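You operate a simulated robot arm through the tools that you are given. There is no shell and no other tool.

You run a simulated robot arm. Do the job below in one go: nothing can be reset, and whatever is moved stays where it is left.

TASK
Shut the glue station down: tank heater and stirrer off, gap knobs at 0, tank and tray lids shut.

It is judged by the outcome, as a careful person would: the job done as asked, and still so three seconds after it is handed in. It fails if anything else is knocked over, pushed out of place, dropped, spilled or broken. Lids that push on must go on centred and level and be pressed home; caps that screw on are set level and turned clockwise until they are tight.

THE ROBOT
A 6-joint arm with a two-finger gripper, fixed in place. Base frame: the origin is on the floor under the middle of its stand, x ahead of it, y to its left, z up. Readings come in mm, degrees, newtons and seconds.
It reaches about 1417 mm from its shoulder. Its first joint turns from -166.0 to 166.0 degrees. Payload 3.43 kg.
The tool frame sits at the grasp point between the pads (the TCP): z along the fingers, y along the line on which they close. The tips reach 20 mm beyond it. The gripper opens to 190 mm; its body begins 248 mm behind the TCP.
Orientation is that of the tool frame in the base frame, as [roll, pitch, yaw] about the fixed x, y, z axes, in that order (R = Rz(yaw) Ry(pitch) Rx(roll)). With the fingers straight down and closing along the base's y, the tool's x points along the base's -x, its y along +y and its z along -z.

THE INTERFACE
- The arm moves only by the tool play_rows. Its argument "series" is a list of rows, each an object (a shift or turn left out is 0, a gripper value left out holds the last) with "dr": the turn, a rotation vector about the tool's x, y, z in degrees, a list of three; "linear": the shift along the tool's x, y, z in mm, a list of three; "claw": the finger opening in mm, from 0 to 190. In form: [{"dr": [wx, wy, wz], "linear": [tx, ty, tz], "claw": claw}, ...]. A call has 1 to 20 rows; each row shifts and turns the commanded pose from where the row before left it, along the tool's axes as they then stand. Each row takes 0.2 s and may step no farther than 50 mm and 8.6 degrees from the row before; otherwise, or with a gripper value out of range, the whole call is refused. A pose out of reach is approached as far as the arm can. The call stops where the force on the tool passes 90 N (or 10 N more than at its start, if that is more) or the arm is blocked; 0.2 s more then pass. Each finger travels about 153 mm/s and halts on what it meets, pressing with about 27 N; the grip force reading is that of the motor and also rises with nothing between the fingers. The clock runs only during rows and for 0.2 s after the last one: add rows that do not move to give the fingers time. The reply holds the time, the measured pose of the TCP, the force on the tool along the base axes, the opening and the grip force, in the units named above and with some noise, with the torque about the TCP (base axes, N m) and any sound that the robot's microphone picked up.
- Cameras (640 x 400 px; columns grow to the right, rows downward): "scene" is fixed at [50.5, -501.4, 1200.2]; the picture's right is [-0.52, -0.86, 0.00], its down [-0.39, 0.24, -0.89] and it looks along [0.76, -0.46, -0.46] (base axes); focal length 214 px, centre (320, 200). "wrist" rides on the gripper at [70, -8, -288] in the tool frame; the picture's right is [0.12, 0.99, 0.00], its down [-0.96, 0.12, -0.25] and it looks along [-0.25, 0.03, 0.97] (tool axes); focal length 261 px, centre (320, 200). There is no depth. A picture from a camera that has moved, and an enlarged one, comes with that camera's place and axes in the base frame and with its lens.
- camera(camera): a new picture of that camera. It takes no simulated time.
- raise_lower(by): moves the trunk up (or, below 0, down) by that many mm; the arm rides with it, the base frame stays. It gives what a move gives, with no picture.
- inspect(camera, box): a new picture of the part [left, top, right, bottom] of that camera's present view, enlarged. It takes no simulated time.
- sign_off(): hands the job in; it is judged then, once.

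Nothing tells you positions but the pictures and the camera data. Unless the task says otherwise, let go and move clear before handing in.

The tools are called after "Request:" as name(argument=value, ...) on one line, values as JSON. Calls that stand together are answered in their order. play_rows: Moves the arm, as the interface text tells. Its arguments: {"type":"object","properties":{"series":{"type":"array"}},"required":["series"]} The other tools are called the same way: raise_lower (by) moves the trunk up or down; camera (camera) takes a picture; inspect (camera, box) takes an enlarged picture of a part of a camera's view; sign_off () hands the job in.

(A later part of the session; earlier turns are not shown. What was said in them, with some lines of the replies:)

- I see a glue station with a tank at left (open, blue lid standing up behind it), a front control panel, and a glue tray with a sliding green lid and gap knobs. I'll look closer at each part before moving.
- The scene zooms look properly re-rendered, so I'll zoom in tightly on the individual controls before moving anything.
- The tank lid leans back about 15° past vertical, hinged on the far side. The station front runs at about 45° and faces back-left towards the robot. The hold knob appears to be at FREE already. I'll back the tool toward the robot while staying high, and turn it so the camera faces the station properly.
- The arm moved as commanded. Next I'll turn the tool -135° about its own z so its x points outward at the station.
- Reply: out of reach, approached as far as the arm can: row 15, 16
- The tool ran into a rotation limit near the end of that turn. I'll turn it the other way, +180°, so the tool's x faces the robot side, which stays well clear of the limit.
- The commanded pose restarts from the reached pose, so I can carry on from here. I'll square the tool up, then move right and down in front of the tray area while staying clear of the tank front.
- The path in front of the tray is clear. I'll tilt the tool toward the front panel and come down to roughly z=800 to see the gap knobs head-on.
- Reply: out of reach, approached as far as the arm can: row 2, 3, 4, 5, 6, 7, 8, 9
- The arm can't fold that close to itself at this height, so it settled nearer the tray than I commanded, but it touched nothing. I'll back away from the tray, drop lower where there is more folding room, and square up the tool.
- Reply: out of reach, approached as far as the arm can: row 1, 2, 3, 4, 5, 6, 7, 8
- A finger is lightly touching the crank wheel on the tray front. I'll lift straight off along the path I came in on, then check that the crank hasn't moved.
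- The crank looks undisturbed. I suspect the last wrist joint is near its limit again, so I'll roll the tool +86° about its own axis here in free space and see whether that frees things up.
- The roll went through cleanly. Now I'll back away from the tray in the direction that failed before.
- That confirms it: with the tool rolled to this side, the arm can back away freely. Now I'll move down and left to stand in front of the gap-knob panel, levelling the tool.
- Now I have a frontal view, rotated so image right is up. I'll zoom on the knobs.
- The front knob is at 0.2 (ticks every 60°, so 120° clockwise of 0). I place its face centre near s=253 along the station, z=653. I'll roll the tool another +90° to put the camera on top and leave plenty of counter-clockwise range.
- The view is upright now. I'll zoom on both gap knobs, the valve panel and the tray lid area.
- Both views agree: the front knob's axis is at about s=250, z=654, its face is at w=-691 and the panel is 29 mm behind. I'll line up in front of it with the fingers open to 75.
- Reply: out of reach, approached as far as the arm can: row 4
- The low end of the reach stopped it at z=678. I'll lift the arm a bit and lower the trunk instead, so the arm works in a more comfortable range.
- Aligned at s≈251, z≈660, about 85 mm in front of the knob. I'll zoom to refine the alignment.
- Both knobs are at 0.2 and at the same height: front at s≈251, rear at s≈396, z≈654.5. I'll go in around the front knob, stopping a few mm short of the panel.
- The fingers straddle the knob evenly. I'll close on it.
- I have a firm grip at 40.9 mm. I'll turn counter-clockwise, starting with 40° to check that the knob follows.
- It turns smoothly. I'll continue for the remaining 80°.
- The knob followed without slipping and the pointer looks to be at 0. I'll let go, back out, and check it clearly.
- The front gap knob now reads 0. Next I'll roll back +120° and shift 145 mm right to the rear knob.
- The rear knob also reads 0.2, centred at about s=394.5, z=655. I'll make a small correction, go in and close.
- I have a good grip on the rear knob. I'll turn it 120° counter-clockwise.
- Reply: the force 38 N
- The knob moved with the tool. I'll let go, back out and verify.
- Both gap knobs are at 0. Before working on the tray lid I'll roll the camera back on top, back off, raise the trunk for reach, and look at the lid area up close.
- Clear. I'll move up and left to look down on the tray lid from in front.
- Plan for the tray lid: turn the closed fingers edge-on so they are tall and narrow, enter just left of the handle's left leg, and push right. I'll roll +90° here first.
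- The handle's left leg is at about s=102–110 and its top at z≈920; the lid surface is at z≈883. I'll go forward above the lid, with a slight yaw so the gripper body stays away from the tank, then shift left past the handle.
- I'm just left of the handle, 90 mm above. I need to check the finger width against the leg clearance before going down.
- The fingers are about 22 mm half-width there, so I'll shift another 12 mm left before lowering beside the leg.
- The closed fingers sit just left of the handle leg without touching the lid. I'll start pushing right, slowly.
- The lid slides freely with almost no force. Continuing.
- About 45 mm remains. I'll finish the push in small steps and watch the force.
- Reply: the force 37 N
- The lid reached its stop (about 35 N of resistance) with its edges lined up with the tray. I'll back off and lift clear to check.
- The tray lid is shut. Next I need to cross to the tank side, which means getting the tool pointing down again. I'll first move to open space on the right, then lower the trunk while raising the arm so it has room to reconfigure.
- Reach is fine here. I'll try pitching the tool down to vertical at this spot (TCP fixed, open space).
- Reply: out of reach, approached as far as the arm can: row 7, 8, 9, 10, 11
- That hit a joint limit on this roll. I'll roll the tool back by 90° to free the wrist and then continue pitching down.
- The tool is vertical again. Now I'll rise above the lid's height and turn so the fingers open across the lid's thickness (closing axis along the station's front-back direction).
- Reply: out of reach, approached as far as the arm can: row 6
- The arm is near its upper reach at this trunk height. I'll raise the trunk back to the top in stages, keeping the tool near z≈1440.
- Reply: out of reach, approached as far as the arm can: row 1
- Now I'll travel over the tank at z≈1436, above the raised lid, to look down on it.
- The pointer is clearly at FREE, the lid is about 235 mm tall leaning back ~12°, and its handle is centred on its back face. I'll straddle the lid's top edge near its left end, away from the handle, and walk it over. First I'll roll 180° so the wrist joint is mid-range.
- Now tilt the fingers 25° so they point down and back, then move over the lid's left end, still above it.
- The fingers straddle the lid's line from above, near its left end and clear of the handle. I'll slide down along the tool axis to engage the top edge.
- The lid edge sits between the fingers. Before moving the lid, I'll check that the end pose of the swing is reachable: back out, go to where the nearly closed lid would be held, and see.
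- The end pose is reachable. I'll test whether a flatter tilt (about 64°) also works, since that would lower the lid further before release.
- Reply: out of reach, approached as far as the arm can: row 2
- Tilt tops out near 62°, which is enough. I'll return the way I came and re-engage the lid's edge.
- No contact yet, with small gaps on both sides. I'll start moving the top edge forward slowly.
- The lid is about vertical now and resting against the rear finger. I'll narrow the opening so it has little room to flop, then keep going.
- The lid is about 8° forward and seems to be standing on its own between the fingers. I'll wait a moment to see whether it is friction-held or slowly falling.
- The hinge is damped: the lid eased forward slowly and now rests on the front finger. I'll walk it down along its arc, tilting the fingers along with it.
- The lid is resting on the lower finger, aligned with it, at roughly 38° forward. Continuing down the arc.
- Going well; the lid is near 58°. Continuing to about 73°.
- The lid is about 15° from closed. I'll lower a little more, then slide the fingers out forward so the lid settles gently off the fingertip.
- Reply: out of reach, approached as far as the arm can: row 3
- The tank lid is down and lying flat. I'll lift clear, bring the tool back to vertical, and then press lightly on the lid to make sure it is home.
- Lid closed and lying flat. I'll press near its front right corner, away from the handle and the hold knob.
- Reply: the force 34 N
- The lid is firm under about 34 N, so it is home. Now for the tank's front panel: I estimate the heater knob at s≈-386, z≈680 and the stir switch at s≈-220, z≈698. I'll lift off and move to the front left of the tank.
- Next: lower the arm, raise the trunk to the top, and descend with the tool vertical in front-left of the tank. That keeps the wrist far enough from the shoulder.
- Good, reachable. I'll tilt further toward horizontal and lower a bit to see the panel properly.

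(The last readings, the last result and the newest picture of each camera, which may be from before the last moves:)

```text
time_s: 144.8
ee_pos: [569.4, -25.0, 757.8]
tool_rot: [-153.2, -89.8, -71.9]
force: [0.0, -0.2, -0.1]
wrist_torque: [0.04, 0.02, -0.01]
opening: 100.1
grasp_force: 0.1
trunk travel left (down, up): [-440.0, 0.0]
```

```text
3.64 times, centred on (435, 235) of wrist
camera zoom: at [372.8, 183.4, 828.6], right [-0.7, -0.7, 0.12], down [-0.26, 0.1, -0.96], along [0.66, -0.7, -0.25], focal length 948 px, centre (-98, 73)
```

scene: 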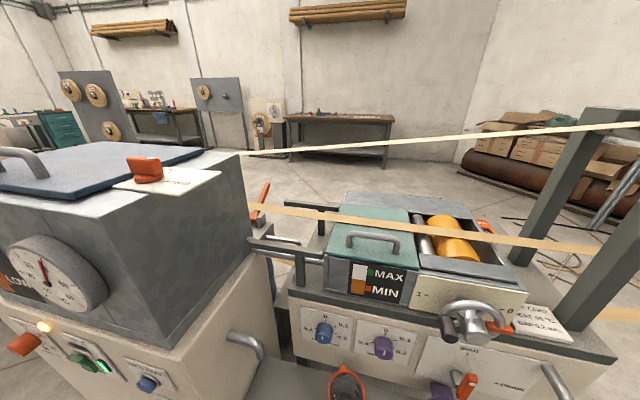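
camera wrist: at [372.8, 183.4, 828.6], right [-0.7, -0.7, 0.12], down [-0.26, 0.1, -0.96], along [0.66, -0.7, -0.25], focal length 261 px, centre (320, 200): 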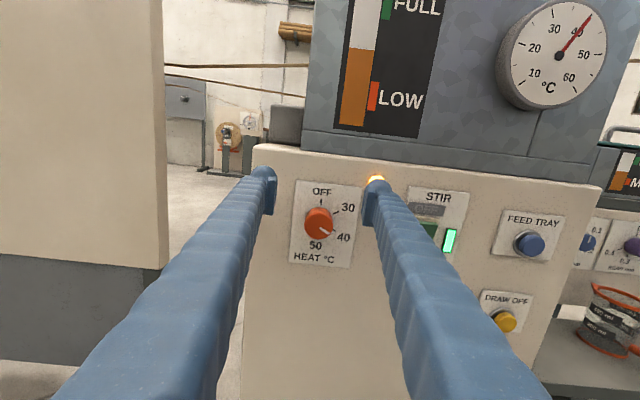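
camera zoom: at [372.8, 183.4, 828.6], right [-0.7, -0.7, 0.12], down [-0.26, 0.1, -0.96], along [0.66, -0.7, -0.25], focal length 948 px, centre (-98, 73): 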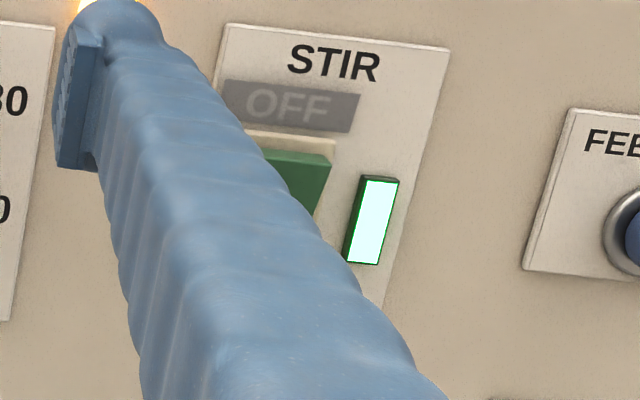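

The heater knob is the same type, set at 40 (120° clockwise of OFF), centred near s≈-378.5, z≈695.5. I'll line up with it, lifting the arm slightly and lowering the trunk to stay in comfortable reach.

Request:
play_rows(series=[{"linear": [40, 3, 0], "claw": 75}, {"linear": [40, 3, 0]}])

Request:
raise_lower(by=-142)

Request:
camera(camera="wrist")

Request:
inspect(camera="wrist", box=[260, 130, 380, 240])

Request:
inspect(camera="wrist", box=[380, 130, 520, 240])

```text
time_s: 145.4
ee_pos: [564.2, -29.8, 836.9]
tool_rot: [-168.9, -89.8, -56.0]
force: [0.1, -0.3, -0.3]
wrist_torque: [0.0, -0.01, 0.0]
opening: 74.9
grasp_force: 0.1
trunk travel left (down, up): [-440.0, 0.0]
```

```text
time_s: 147.1
ee_pos: [565.2, -29.5, 695.9]
tool_rot: [-167.6, -89.8, -57.4]
force: [0.0, 0.2, 0.2]
wrist_torque: [0.05, 0.0, 0.0]
opening: 75.1
grasp_force: 0.0
trunk travel left (down, up): [-298.0, 142.0]
```

```text
taken
camera wrist: at [368.1, 178.8, 766.2], right [-0.7, -0.7, 0.12], down [-0.26, 0.1, -0.96], along [0.66, -0.7, -0.25], focal length 261 px, centre (320, 200)
```

wrist: 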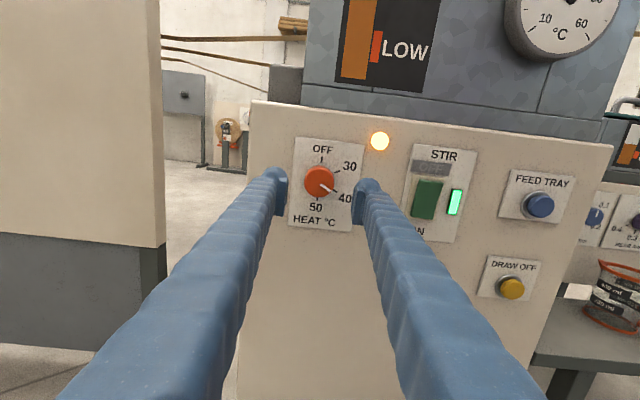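

```text
3.64 times, centred on (320, 185) of wrist
camera zoom: at [368.1, 178.8, 766.2], right [-0.7, -0.7, 0.12], down [-0.26, 0.1, -0.96], along [0.66, -0.7, -0.25], focal length 948 px, centre (320, 254)
```

zoom: 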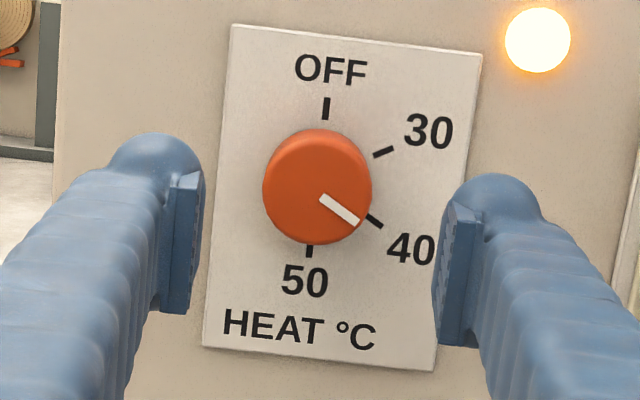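

```text
3.64 times, centred on (450, 185) of wrist
camera zoom: at [368.1, 178.8, 766.2], right [-0.7, -0.7, 0.12], down [-0.26, 0.1, -0.96], along [0.66, -0.7, -0.25], focal length 948 px, centre (-153, 254)
```

zoom: 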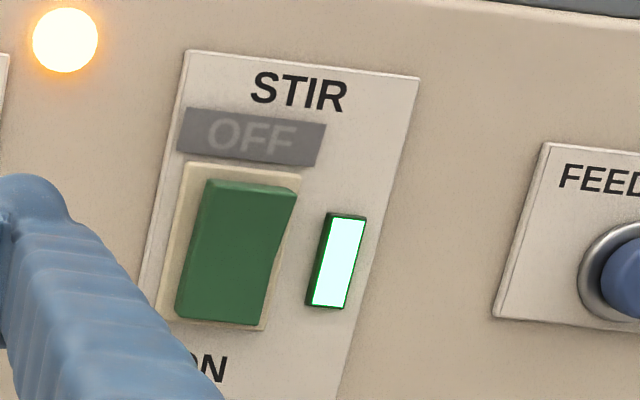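

Comparing the two views puts the heater knob at s≈-380, z≈701, with its face at w≈-486. I'll align and creep up to it, then re-check.

Request:
play_rows(series=[{"linear": [5, -1.2, 15]}, {"linear": [0, 0, 20]}])

Request:
inspect(camera="wrist", box=[260, 130, 380, 240])

Request:
inspect(camera="scene", box=[0, 290, 120, 390])

```text
time_s: 147.7
ee_pos: [591.6, -56.5, 700.5]
tool_rot: [-176.9, -89.8, -48.1]
force: [0.4, -0.3, 0.2]
wrist_torque: [0.01, -0.01, -0.02]
opening: 75.0
grasp_force: 0.0
trunk travel left (down, up): [-298.0, 142.0]
```

```text
3.64 times, centred on (320, 185) of wrist
camera zoom: at [393.9, 153.4, 771.8], right [-0.7, -0.7, 0.12], down [-0.26, 0.1, -0.96], along [0.66, -0.71, -0.25], focal length 948 px, centre (320, 254)
```

zoom: 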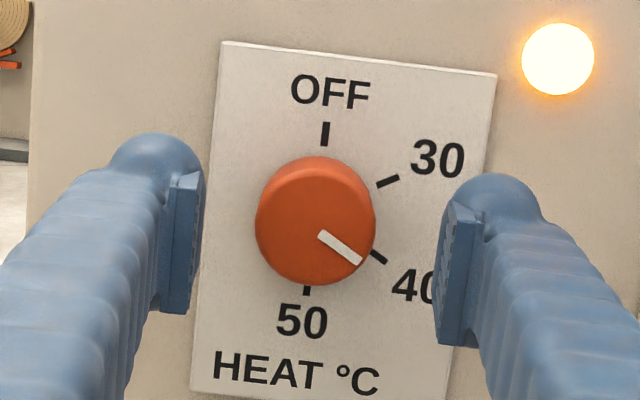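

```text
4.00 times, centred on (60, 340) of scene
camera zoom: at [50.5, -501.4, 1200.2], right [-0.52, -0.86, 0.0], down [-0.39, 0.24, -0.89], along [0.76, -0.46, -0.46], focal length 858 px, centre (1360, -360)
```

zoom: 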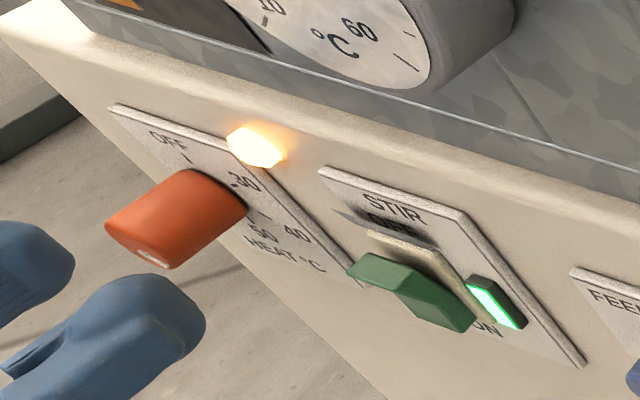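

The re-check agrees with my estimate. I'll go in and close on the heater knob.

Request:
play_rows(series=[{"linear": [-0.8, -1.8, 11]}, {"linear": [0, 0, 11]}, {"linear": [0, 0, 9]}, {"claw": 34}, {}, {}])

Request:
inspect(camera="wrist", box=[260, 130, 380, 240])

```text
time_s: 149.1
ee_pos: [614.1, -74.8, 700.0]
tool_rot: [-176.0, -89.8, -49.0]
force: [3.4, -7.9, 0.2]
wrist_torque: [-0.03, -0.03, 0.01]
opening: 41.0
grasp_force: 45.4
trunk travel left (down, up): [-298.0, 142.0]
```

```text
3.64 times, centred on (320, 185) of wrist
camera zoom: at [416.7, 132.8, 771.1], right [-0.7, -0.7, 0.12], down [-0.26, 0.1, -0.96], along [0.66, -0.71, -0.25], focal length 948 px, centre (320, 254)
```

zoom: 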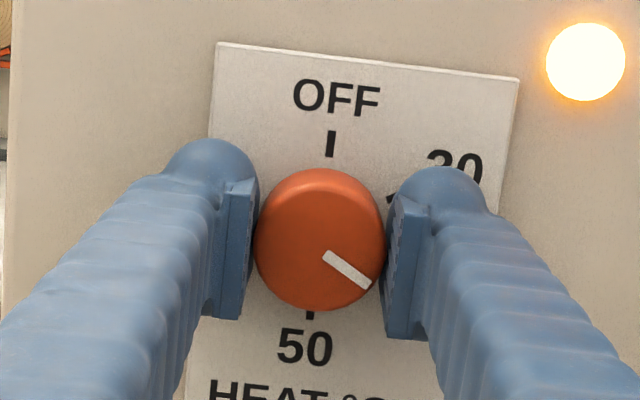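

Firm grip. Turning 120° counter-clockwise to OFF.

Request:
play_rows(series=[{"dr": [0, 0, -8]}, {"dr": [0, 0, -8]}, {"dr": [0, 0, -8]}, {"dr": [0, 0, -8]}, {"dr": [0, 0, -8]}, {"dr": [0, 0, -8]}, {"dr": [0, 0, -8]}, {"dr": [0, 0, -8]}, {"dr": [0, 0, -8]}, {"dr": [0, 0, -8]}, {"dr": [0, 0, -8]}, {"dr": [0, 0, -8]}, {"dr": [0, 0, -8]}, {"dr": [0, 0, -8]}, {"dr": [0, 0, -8]}, {}])

Request:
inspect(camera="wrist", box=[260, 130, 380, 240])

Request:
inspect(camera="scene", box=[0, 290, 120, 390])

```text
time_s: 150.0
ee_pos: [579.1, -81.6, 718.3]
tool_rot: [91.4, -62.8, 46.6]
force: [-100.7, 116.3, -7.1]
wrist_torque: [2.61, 2.57, 5.25]
opening: 51.5
grasp_force: 14.5
out of reach, approached as far as the arm can: row 3, 4
trunk travel left (down, up): [-298.0, 142.0]
stopped in row 4: the force on the tool passed its limit at 138 N (the readings are from after the stop); the commanded pose is now the measured one
```

```text
3.64 times, centred on (320, 185) of wrist
camera zoom: at [393.6, 141.3, 780.1], right [-0.55, -0.62, 0.56], down [-0.55, -0.23, -0.8], along [0.62, -0.75, -0.22], focal length 948 px, centre (320, 254)
```

zoom: 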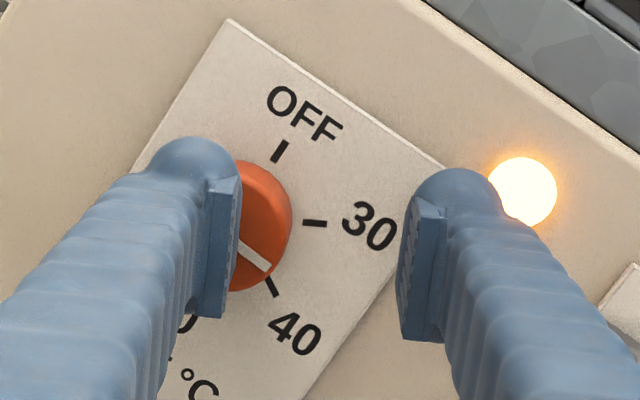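

```text
4.00 times, centred on (60, 340) of scene
camera zoom: at [50.5, -501.4, 1200.2], right [-0.52, -0.86, 0.0], down [-0.39, 0.24, -0.89], along [0.76, -0.46, -0.46], focal length 858 px, centre (1360, -360)
```

zoom: 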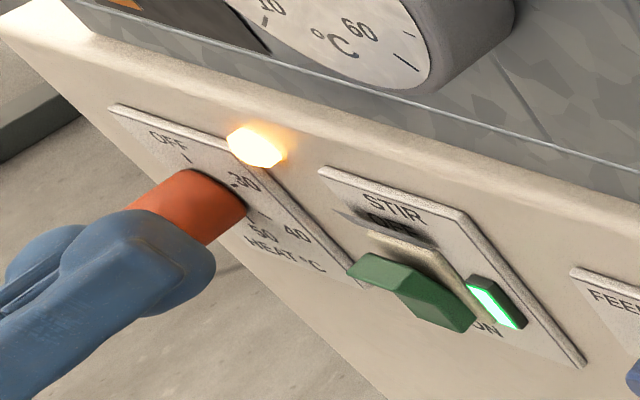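

The wrist hit a joint limit partway and the gripper slid off the knob, with one finger now pressing on it. I'll pull straight back to relieve the force.

Request:
play_rows(series=[{"linear": [0, 0, -15]}, {"linear": [0, 0, -30], "claw": 75}, {"linear": [0, 0, -30]}])

Request:
camera(camera="wrist")

Request:
inspect(camera="scene", box=[0, 290, 120, 390])

```text
time_s: 150.8
ee_pos: [525.1, -39.4, 716.4]
tool_rot: [91.7, -62.7, 45.5]
force: [0.0, 0.4, -0.9]
wrist_torque: [0.04, -0.01, 0.08]
opening: 75.1
grasp_force: 0.1
trunk travel left (down, up): [-298.0, 142.0]
```

```text
taken
camera wrist: at [344.3, 185.0, 778.7], right [-0.56, -0.61, 0.56], down [-0.56, -0.22, -0.8], along [0.61, -0.76, -0.22], focal length 261 px, centre (320, 200)
```

wrist: 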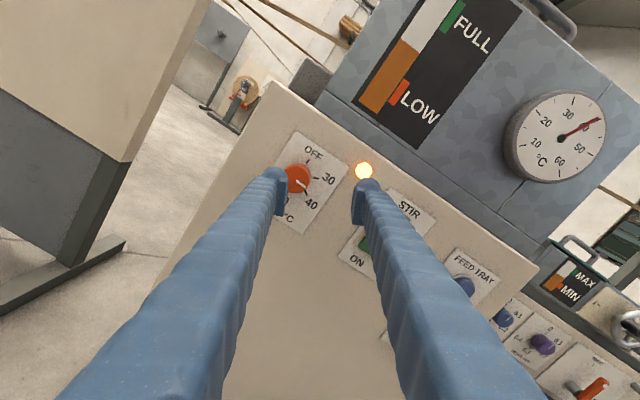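

```text
4.00 times, centred on (60, 340) of scene
camera zoom: at [50.5, -501.4, 1200.2], right [-0.52, -0.86, 0.0], down [-0.39, 0.24, -0.89], along [0.76, -0.46, -0.46], focal length 858 px, centre (1360, -360)
```

zoom: 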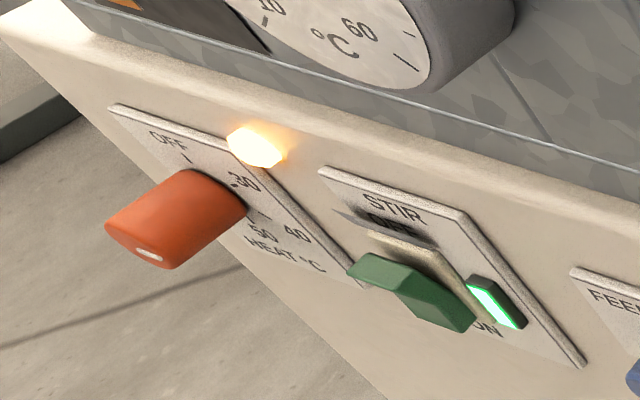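

Nothing is damaged and the knob is still at 40. On this side the wrist has little counter-clockwise range from camera-up, so I'll pre-roll clockwise by about 137° to get the full turn in one grip.

Request:
play_rows(series=[{"dr": [0, 0, 8.58]}, {"dr": [0, 0, 8.58]}, {"dr": [0, 0, 8.58]}, {"dr": [0, 0, 8.58]}, {"dr": [0, 0, 8.58]}, {"dr": [0, 0, 8.58]}, {"dr": [0, 0, 8.58]}, {"dr": [0, 0, 8.58]}, {"dr": [0, 0, 8.58]}, {"dr": [0, 0, 8.58]}, {"dr": [0, 0, 8.58]}, {"dr": [0, 0, 8.58]}, {"dr": [0, 0, 8.58]}, {"dr": [0, 0, 8.58]}, {"dr": [0, 0, 8.58]}, {"dr": [0, 0, 8.58]}, {"dr": [1.42, 1.61, 0]}])

Request:
camera(camera="wrist")

```text
time_s: 154.4
ee_pos: [526.5, -36.1, 718.2]
tool_rot: [-89.9, 19.9, -135.0]
force: [-0.8, -0.9, -0.9]
wrist_torque: [0.02, 0.02, 0.04]
opening: 75.1
grasp_force: 0.0
trunk travel left (down, up): [-298.0, 142.0]
```

```text
taken
camera wrist: at [274.4, 118.3, 700.9], right [0.16, 0.16, -0.97], down [0.49, 0.84, 0.22], along [0.86, -0.51, 0.06], focal length 261 px, centre (320, 200)
```

wrist: 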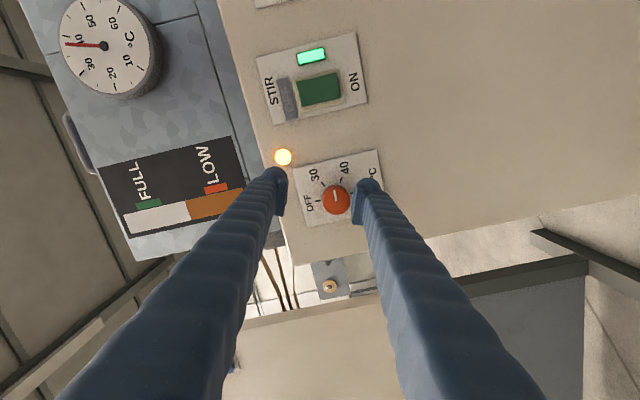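

Request:
play_rows(series=[{"linear": [-12.4, 14.5, 10]}, {"linear": [-12.4, 14.5, 10]}, {"linear": [0, 0, 20]}])

Request:
camera(camera="wrist")

Request:
inspect(camera="wrist", box=[260, 130, 380, 240])

```text
time_s: 155.2
ee_pos: [576.4, -41.9, 698.8]
tool_rot: [-90.0, 19.8, -134.9]
force: [-0.5, 0.9, -0.7]
wrist_torque: [0.02, -0.07, -0.03]
opening: 74.9
grasp_force: 0.1
trunk travel left (down, up): [-298.0, 142.0]
```

```text
taken
camera wrist: at [324.7, 113.3, 681.7], right [0.16, 0.16, -0.97], down [0.49, 0.84, 0.22], along [0.86, -0.51, 0.06], focal length 261 px, centre (320, 200)
```

wrist: 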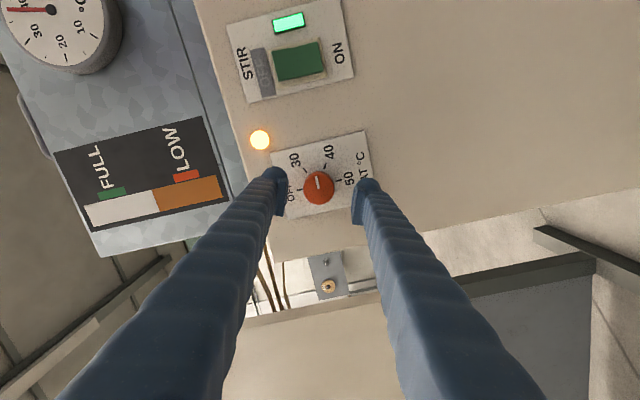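

```text
3.64 times, centred on (320, 185) of wrist
camera zoom: at [324.7, 113.3, 681.7], right [0.16, 0.16, -0.97], down [0.49, 0.84, 0.22], along [0.86, -0.51, 0.06], focal length 948 px, centre (320, 254)
```

zoom: 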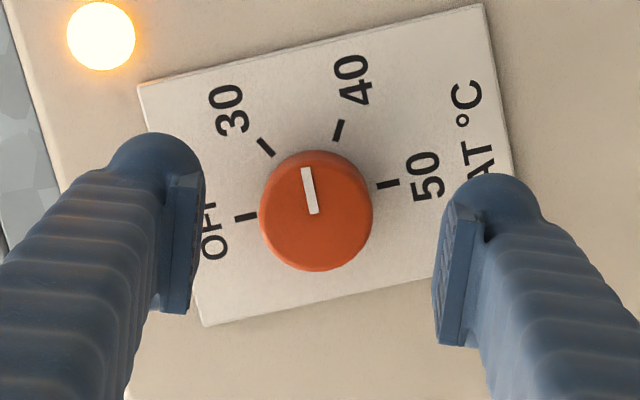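

The earlier partial turn moved the knob about 25°: it now points between 30 and 40, about 95° from OFF. The alignment is good, so I'll go in and grip.

Request:
play_rows(series=[{"linear": [-1.3, 0, 20]}, {"linear": [0, 0, 20]}, {"linear": [0, 0, 12]}, {"claw": 34}, {}, {}])

Request:
inspect(camera="wrist", box=[260, 130, 380, 240])

```text
time_s: 156.6
ee_pos: [615.9, -79.2, 699.8]
tool_rot: [-89.9, 19.9, -135.0]
force: [4.8, -13.4, 13.3]
wrist_torque: [-0.13, -0.05, -0.09]
opening: 40.1
grasp_force: 44.3
trunk travel left (down, up): [-298.0, 142.0]
```

```text
3.64 times, centred on (320, 185) of wrist
camera zoom: at [363.8, 75.7, 683.1], right [0.16, 0.16, -0.97], down [0.49, 0.84, 0.22], along [0.86, -0.51, 0.06], focal length 948 px, centre (320, 254)
```

zoom: 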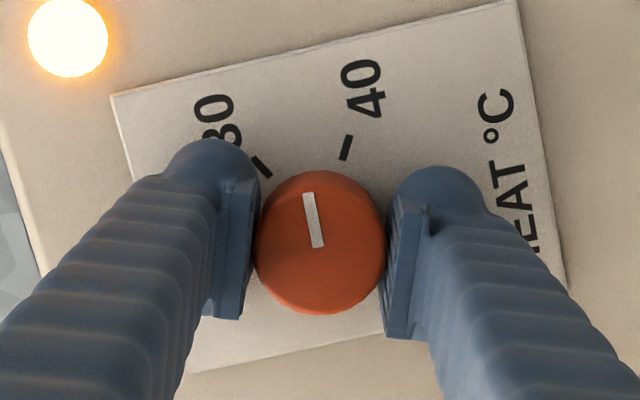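

Good grip. Turning counter-clockwise in two stages.

Request:
play_rows(series=[{"dr": [0, 0, -8]}, {"dr": [0, 0, -8]}, {"dr": [0, 0, -8]}, {"dr": [0, 0, -8]}, {"dr": [0, 0, -8]}, {"dr": [0, 0, -8]}])

Request:
play_rows(series=[{"dr": [0, 0, -8]}, {"dr": [0, 0, -8]}, {"dr": [0, 0, -8]}, {"dr": [0, 0, -8]}, {"dr": [0, 0, -8]}, {"dr": [0, 0, -7.4]}, {}])

Request:
inspect(camera="wrist", box=[260, 130, 380, 240])

Request:
inspect(camera="scene", box=[0, 290, 120, 390])

```text
time_s: 158.0
ee_pos: [615.2, -77.4, 699.6]
tool_rot: [-89.8, -28.1, -135.0]
force: [5.9, -28.0, 26.0]
wrist_torque: [-0.15, -0.12, -0.17]
opening: 40.0
grasp_force: 45.3
trunk travel left (down, up): [-298.0, 142.0]
```

```text
time_s: 159.6
ee_pos: [615.0, -77.5, 699.2]
tool_rot: [-90.0, -75.5, -135.0]
force: [-6.1, -21.8, 15.6]
wrist_torque: [-0.07, -0.19, -0.19]
opening: 39.6
grasp_force: 44.8
trunk travel left (down, up): [-298.0, 142.0]
```

```text
3.64 times, centred on (320, 185) of wrist
camera zoom: at [405.5, 119.1, 769.0], right [-0.7, -0.7, -0.13], down [-0.08, 0.27, -0.96], along [0.71, -0.66, -0.25], focal length 948 px, centre (320, 254)
```

zoom: 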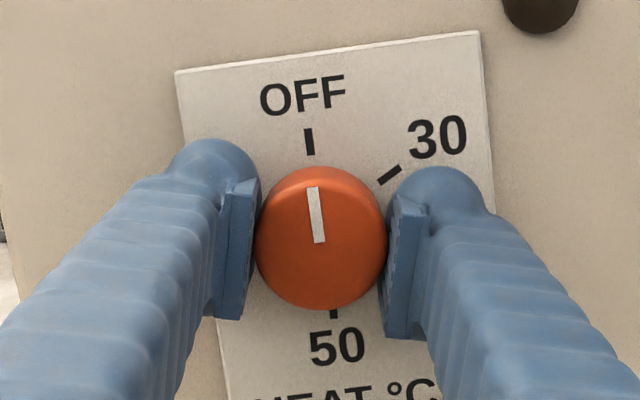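

```text
4.00 times, centred on (60, 340) of scene
camera zoom: at [50.5, -501.4, 1200.2], right [-0.52, -0.86, 0.0], down [-0.39, 0.24, -0.89], along [0.76, -0.46, -0.46], focal length 858 px, centre (1360, -360)
```

zoom: 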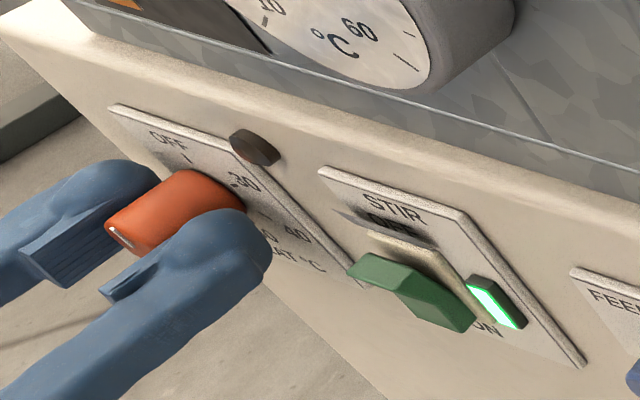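

The heater lamp has gone out. The pointer is within about 2° of OFF; I'll nudge the last 2°, let go and back out.

Request:
play_rows(series=[{"dr": [0, 0, -2]}, {}, {"claw": 75}, {}, {"linear": [0, 0, -30]}, {"linear": [0, 0, -30]}, {"linear": [0, 0, -20]}])

Request:
camera(camera="wrist")

Request:
inspect(camera="wrist", box=[260, 130, 380, 240])

```text
time_s: 161.2
ee_pos: [560.3, -20.1, 699.4]
tool_rot: [-90.0, -77.4, -135.0]
force: [0.0, 0.5, -0.4]
wrist_torque: [0.01, -0.01, -0.01]
opening: 75.3
grasp_force: 0.1
trunk travel left (down, up): [-298.0, 142.0]
```

```text
taken
camera wrist: at [351.1, 178.3, 769.9], right [-0.7, -0.71, -0.1], down [-0.11, 0.24, -0.96], along [0.7, -0.67, -0.25], focal length 261 px, centre (320, 200)
```

wrist: 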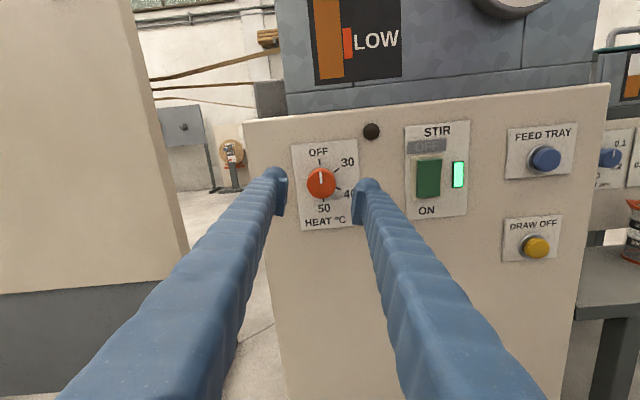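

```text
3.64 times, centred on (320, 185) of wrist
camera zoom: at [351.1, 178.3, 769.9], right [-0.7, -0.71, -0.1], down [-0.11, 0.24, -0.96], along [0.7, -0.67, -0.25], focal length 948 px, centre (320, 254)
```

zoom: 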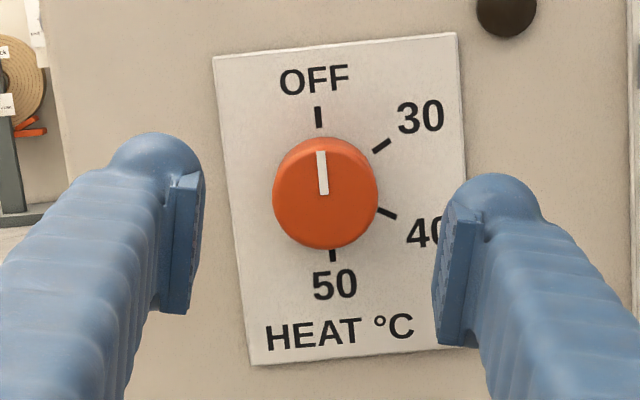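

The heater is OFF with its lamp out. Now the stir switch: a close look first.

Request:
inspect(camera="wrist", box=[385, 110, 485, 225])

Request:
inspect(camera="scene", box=[60, 330, 140, 390])

```text
3.48 times, centred on (435, 168) of wrist
camera zoom: at [351.1, 178.3, 769.9], right [-0.7, -0.71, -0.1], down [-0.11, 0.24, -0.96], along [0.7, -0.67, -0.25], focal length 907 px, centre (-80, 313)
```

zoom: 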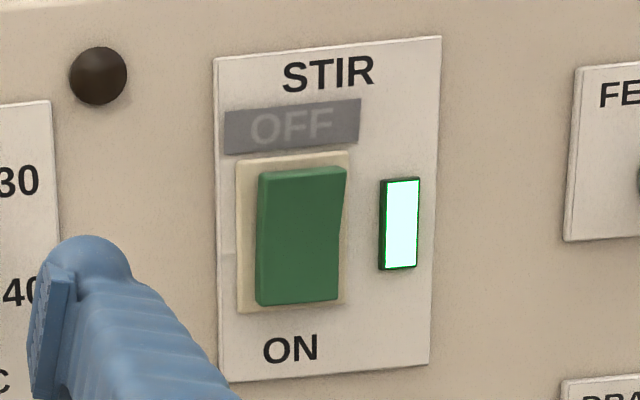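

```text
6.67 times, centred on (100, 360) of scene
camera zoom: at [50.5, -501.4, 1200.2], right [-0.52, -0.86, 0.0], down [-0.39, 0.24, -0.89], along [0.76, -0.46, -0.46], focal length 1430 px, centre (1787, -867)
```

zoom: 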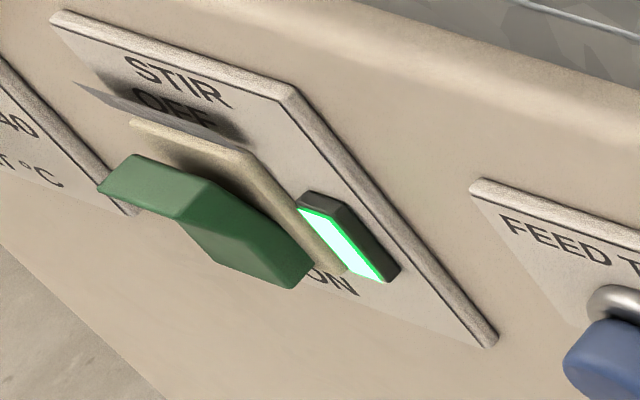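

The stir switch is a rocker: the top half (OFF side) stands out and the bottom (ON) is pressed in. It sits at about s=-221, z=658–717. I'll close the fingers, yaw about 20° so the wrist stays clear of the base, and bring a fingertip in front of the rocker's top half.

Request:
play_rows(series=[{"dr": [-6.5, 1.45, 0], "claw": 0}, {"dr": [-6.5, 1.45, 0]}, {"dr": [-6.5, 1.5, 0]}, {"linear": [8.1, 28.5, 14]}, {"linear": [8.1, 28.5, 14]}, {"linear": [8.1, 28.5, 14]}, {"linear": [8.1, 28.5, 14]}, {"linear": [8.1, 28.5, 14]}])

Request:
camera(camera="wrist")

Request:
inspect(camera="scene", box=[20, 310, 160, 400])

```text
time_s: 163.0
ee_pos: [457.4, -145.9, 708.7]
tool_rot: [-89.6, -77.3, -155.2]
force: [0.3, -0.2, 0.0]
wrist_torque: [-0.02, 0.0, 0.02]
opening: 0.0
grasp_force: 26.8
trunk travel left (down, up): [-298.0, 142.0]
```

```text
taken
camera wrist: at [329.1, 111.3, 777.4], right [-0.9, -0.42, -0.1], down [-0.02, 0.26, -0.96], along [0.43, -0.87, -0.24], focal length 261 px, centre (320, 200)
```

wrist: 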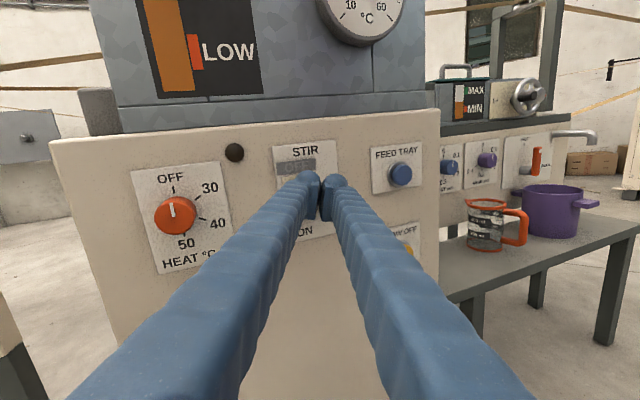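

```text
4.44 times, centred on (90, 355) of scene
camera zoom: at [50.5, -501.4, 1200.2], right [-0.52, -0.86, 0.0], down [-0.39, 0.24, -0.89], along [0.76, -0.46, -0.46], focal length 953 px, centre (1342, -489)
```

zoom: 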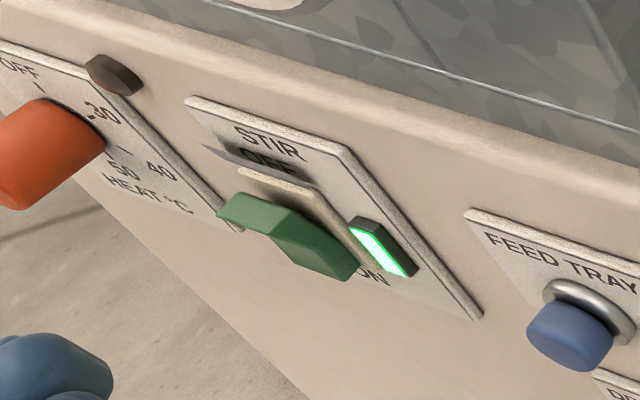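

Request:
play_rows(series=[{"linear": [-2.4, 6.1, 26.9]}, {"linear": [-0.37, -1.67, 4.7]}, {"linear": [-0.37, -1.67, 4.7]}, {"linear": [-0.37, -1.67, 4.7]}])

Request:
camera(camera="wrist")

Request:
inspect(camera="scene", box=[20, 310, 160, 400])

```text
time_s: 164.0
ee_pos: [473.7, -182.1, 703.3]
tool_rot: [-89.7, -77.5, -155.1]
force: [0.4, -1.1, 0.3]
wrist_torque: [0.0, 0.0, -0.03]
opening: 0.0
grasp_force: 27.0
trunk travel left (down, up): [-298.0, 142.0]
```

```text
taken
camera wrist: at [345.1, 74.6, 773.8], right [-0.9, -0.42, -0.1], down [-0.02, 0.26, -0.96], along [0.43, -0.87, -0.25], focal length 261 px, centre (320, 200)
```

wrist: 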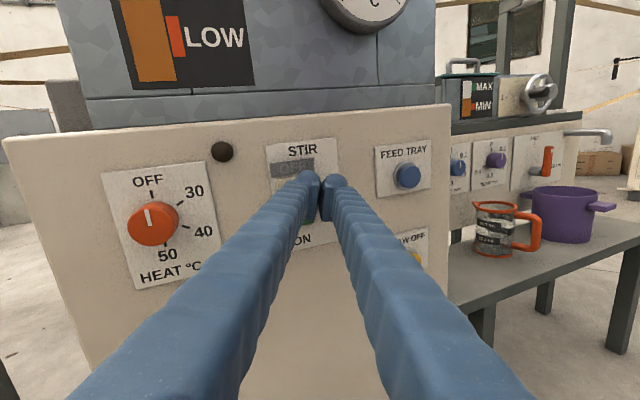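

```text
4.44 times, centred on (90, 355) of scene
camera zoom: at [50.5, -501.4, 1200.2], right [-0.52, -0.86, 0.0], down [-0.39, 0.24, -0.89], along [0.76, -0.46, -0.46], focal length 953 px, centre (1342, -489)
```

zoom: 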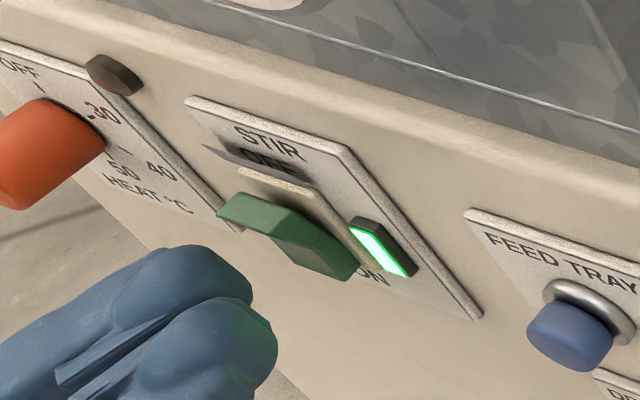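

Request:
play_rows(series=[{"linear": [-0.22, -1.0, 2.82]}, {"linear": [-0.22, -1.0, 2.82]}, {"linear": [-0.22, -1.0, 2.82]}])

Request:
inspect(camera="scene", box=[40, 320, 150, 400])

```text
time_s: 164.8
ee_pos: [478.6, -190.0, 705.8]
tool_rot: [-89.5, -77.4, -155.3]
force: [-0.8, 0.7, -0.1]
wrist_torque: [0.01, -0.03, 0.05]
opening: 0.3
grasp_force: 26.6
trunk travel left (down, up): [-298.0, 142.0]
```

```text
5.00 times, centred on (95, 360) of scene
camera zoom: at [50.5, -501.4, 1200.2], right [-0.52, -0.86, 0.0], down [-0.39, 0.24, -0.89], along [0.76, -0.46, -0.46], focal length 1072 px, centre (1445, -600)
```

zoom: 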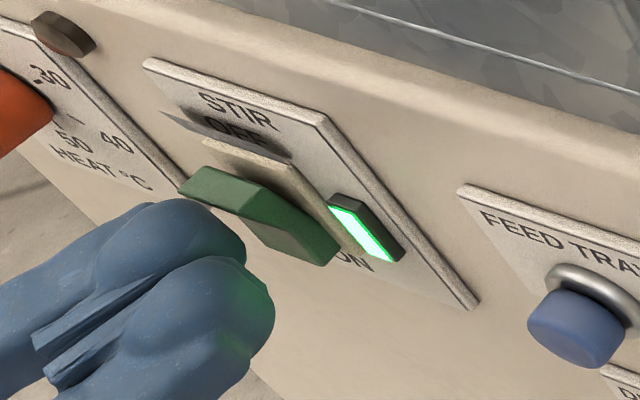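

Request:
play_rows(series=[{"linear": [-0.22, -1.0, 2.82]}, {"linear": [-0.22, -1.0, 2.82]}])

Request:
play_rows(series=[{"linear": [-0.15, -0.67, 1.88]}, {"linear": [-0.15, -0.67, 1.88]}])

Request:
inspect(camera="scene", box=[40, 320, 150, 400])

```text
time_s: 165.4
ee_pos: [482.5, -192.8, 705.2]
tool_rot: [-89.7, -77.6, -155.3]
force: [-13.9, 17.4, -0.4]
wrist_torque: [0.19, 0.16, 0.26]
opening: 0.0
grasp_force: 27.2
trunk travel left (down, up): [-298.0, 142.0]
heard: click
```

```text
time_s: 165.9
ee_pos: [483.2, -192.8, 704.2]
tool_rot: [-89.8, -77.6, -155.0]
force: [-36.3, 48.3, -0.4]
wrist_torque: [0.66, 0.31, 0.82]
opening: 0.2
grasp_force: 26.4
trunk travel left (down, up): [-298.0, 142.0]
stopped in row 2: the force on the tool passed its limit at 100 N (the readings are from after the stop); the commanded pose is now the measured one
```

```text
5.00 times, centred on (95, 360) of scene
camera zoom: at [50.5, -501.4, 1200.2], right [-0.52, -0.86, 0.0], down [-0.39, 0.24, -0.89], along [0.76, -0.46, -0.46], focal length 1072 px, centre (1445, -600)
```

zoom: 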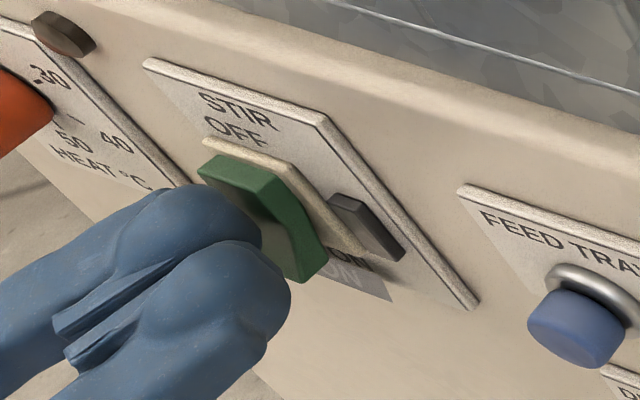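

A click, and the green lamp is off: the stirrer has switched off. I'll back away and check the whole panel.

Request:
play_rows(series=[{"linear": [0.4, 1.7, -5]}, {"linear": [1, 3, -15]}, {"linear": [0, 0, -25]}, {"linear": [0, 0, -25]}])

Request:
camera(camera="wrist")

Request:
camera(camera="scene")

Request:
inspect(camera="scene", box=[0, 290, 160, 400])

```text
time_s: 166.9
ee_pos: [451.5, -133.5, 703.5]
tool_rot: [-90.3, -77.4, -154.8]
force: [-0.4, -0.7, -0.7]
wrist_torque: [-0.01, 0.01, -0.01]
opening: 0.0
grasp_force: 27.2
trunk travel left (down, up): [-298.0, 142.0]
```

```text
taken
camera wrist: at [323.0, 123.4, 774.0], right [-0.9, -0.42, -0.1], down [-0.02, 0.27, -0.96], along [0.43, -0.87, -0.25], focal length 261 px, centre (320, 200)
```

wrist: 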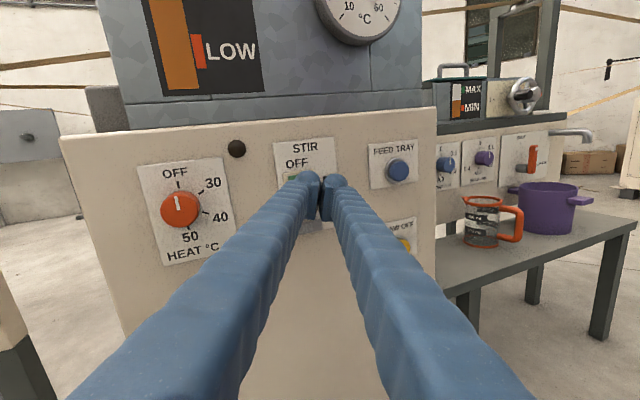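

```text
taken
```

scene: 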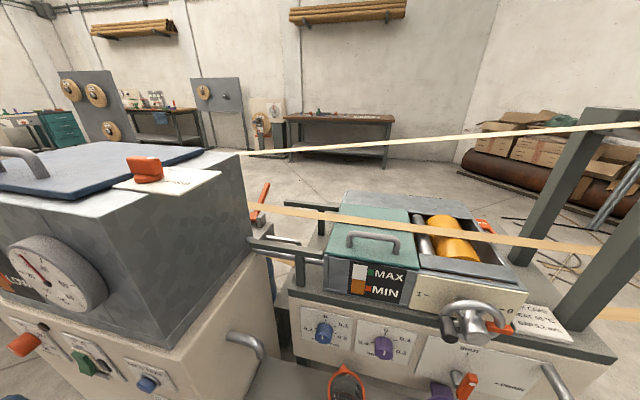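

```text
3.64 times, centred on (80, 345) of scene
camera zoom: at [50.5, -501.4, 1200.2], right [-0.52, -0.86, 0.0], down [-0.39, 0.24, -0.89], along [0.76, -0.46, -0.46], focal length 780 px, centre (1193, -327)
```

zoom: 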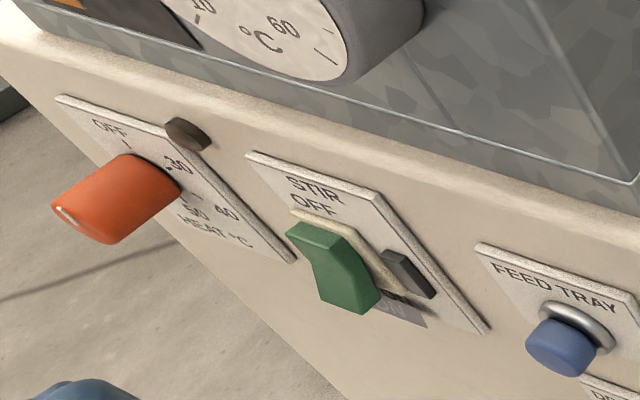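

Heater and stirrer are both off. I'll do a last check on everything else (gap knobs, tray lid, crank, tank lid, jugs) before moving clear.

Request:
inspect(camera="scene", box=[400, 260, 640, 400])

Request:
inspect(camera="scene", box=[290, 300, 430, 390])

Request:
inspect(camera="scene", box=[300, 180, 500, 300])

Request:
inspect(camera="scene", box=[0, 120, 240, 270])

```text
2.67 times, centred on (520, 330) of scene
camera zoom: at [50.5, -501.4, 1200.2], right [-0.52, -0.86, 0.0], down [-0.39, 0.24, -0.89], along [0.76, -0.46, -0.46], focal length 572 px, centre (-213, -147)
```

zoom: 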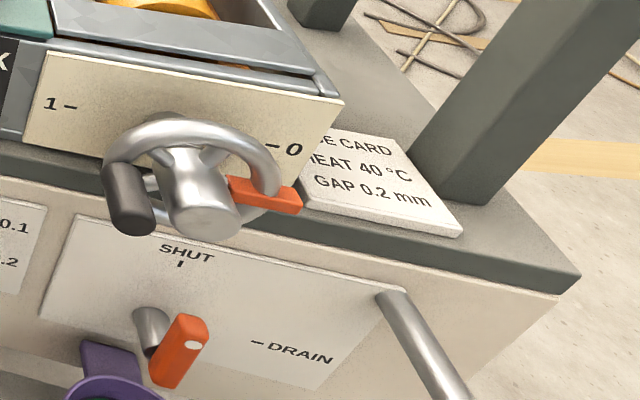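

```text
4.44 times, centred on (360, 345) of scene
camera zoom: at [50.5, -501.4, 1200.2], right [-0.52, -0.86, 0.0], down [-0.39, 0.24, -0.89], along [0.76, -0.46, -0.46], focal length 953 px, centre (142, -444)
```

zoom: 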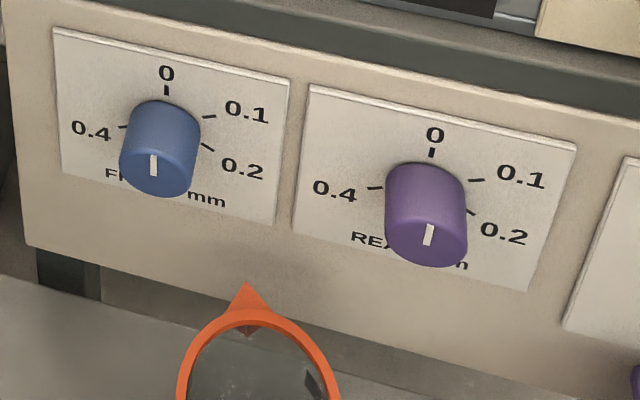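

```text
3.20 times, centred on (400, 240) of scene
camera zoom: at [50.5, -501.4, 1200.2], right [-0.52, -0.86, 0.0], down [-0.39, 0.24, -0.89], along [0.76, -0.46, -0.46], focal length 686 px, centre (64, 72)
```

zoom: 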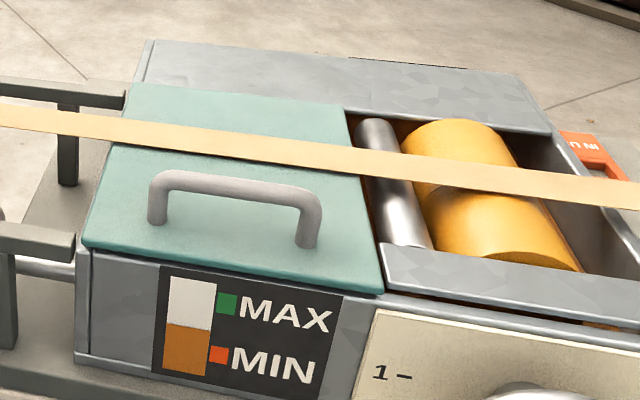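

```text
2.67 times, centred on (120, 195) of scene
camera zoom: at [50.5, -501.4, 1200.2], right [-0.52, -0.86, 0.0], down [-0.39, 0.24, -0.89], along [0.76, -0.46, -0.46], focal length 572 px, centre (853, 213)
```

zoom: 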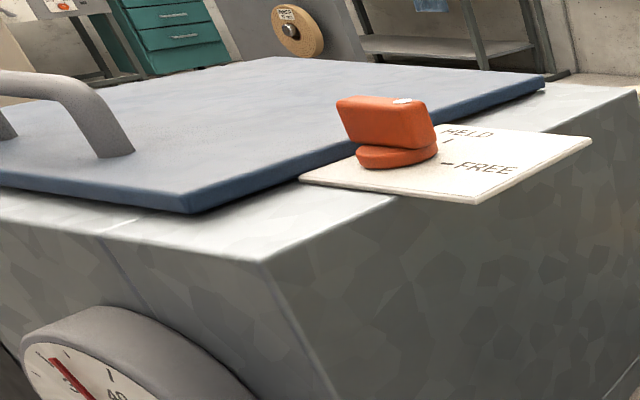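

Everything reads as wanted and nothing else has moved. I'll withdraw to the left, well clear of the panel.

Request:
play_rows(series=[{"linear": [-8, -36, -8]}, {"linear": [-8, -36, -8]}, {"linear": [-8, -36, -8]}, {"linear": [-8, -36, -8]}, {"linear": [30, -20, 0]}, {"linear": [30, -20, 0]}, {}, {}])

Request:
camera(camera="wrist")

Request:
camera(camera="scene")

```text
time_s: 168.8
ee_pos: [594.5, -34.5, 770.2]
tool_rot: [-90.1, -77.5, -154.7]
force: [0.4, -0.2, 0.0]
wrist_torque: [0.0, -0.01, -0.01]
opening: 0.0
grasp_force: 26.7
trunk travel left (down, up): [-298.0, 142.0]
```

```text
taken
camera wrist: at [466.7, 223.0, 841.4], right [-0.9, -0.42, -0.1], down [-0.02, 0.27, -0.96], along [0.43, -0.87, -0.25], focal length 261 px, centre (320, 200)
```

wrist: 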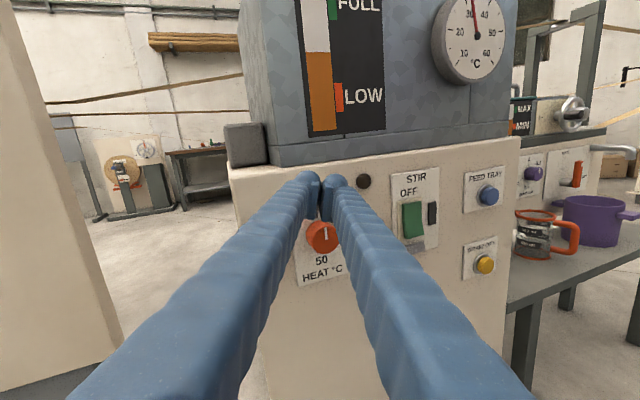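

```text
taken
```

scene: 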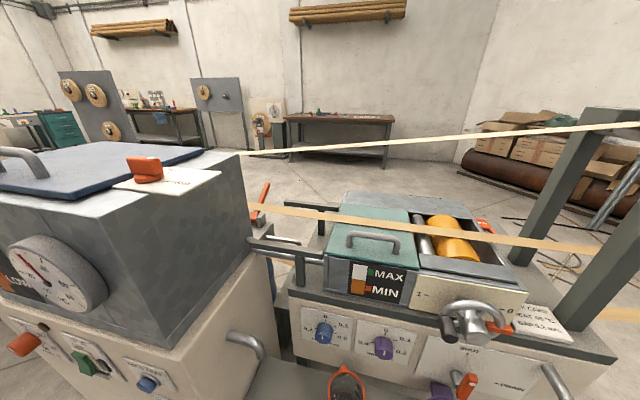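

The heater is at OFF, the stirrer rocker is at OFF with both lamps out, the gap knobs are at 0 and both lids are shut. One more step back, then I'll hand in.

Request:
play_rows(series=[{"linear": [0, -20, -30]}, {"linear": [0, -20, -30]}, {}])

Request:
sign_off()

```text
time_s: 169.6
ee_pos: [605.4, 39.8, 779.4]
tool_rot: [-90.1, -77.5, -154.9]
force: [-0.7, 0.2, -1.3]
wrist_torque: [0.0, 0.0, -0.04]
opening: 0.0
grasp_force: 26.2
trunk travel left (down, up): [-298.0, 142.0]
```

```text
The job is handed in.
```

The glue station is shut down and I've handed the job in; the arm is clear of everything.

- **Heater:** knob at OFF, lamp out, and the temperature gauge was falling.
- **Stirrer:** switched off with an audible click, lamp out.
- **Gap knobs:** front and rear both at 0.
- **Tray lid:** slid across to its stop and shut.
- **Tank lid:** lowered onto the tank and pressed down. It didn't give at about 34 N.

Three things happened along the way:

- **Crank wheel:** a finger lightly touched the crank wheel on the tray front while I was getting into position. It is still where it was, with its pointer at 0.
- **Heater knob:** on the first try the wrist hit a joint limit and the gripper slid off, pressing on the knob with about 140–150 N. The knob shows no damage and turned normally on the second try.
- **Stir switch:** after it clicked over I pressed a little further and stopped at about 100 N. Nothing looks damaged.

I left the tank lid's hold knob at FREE, where I found it. Nothing else looks moved or spilled in the last pictures.
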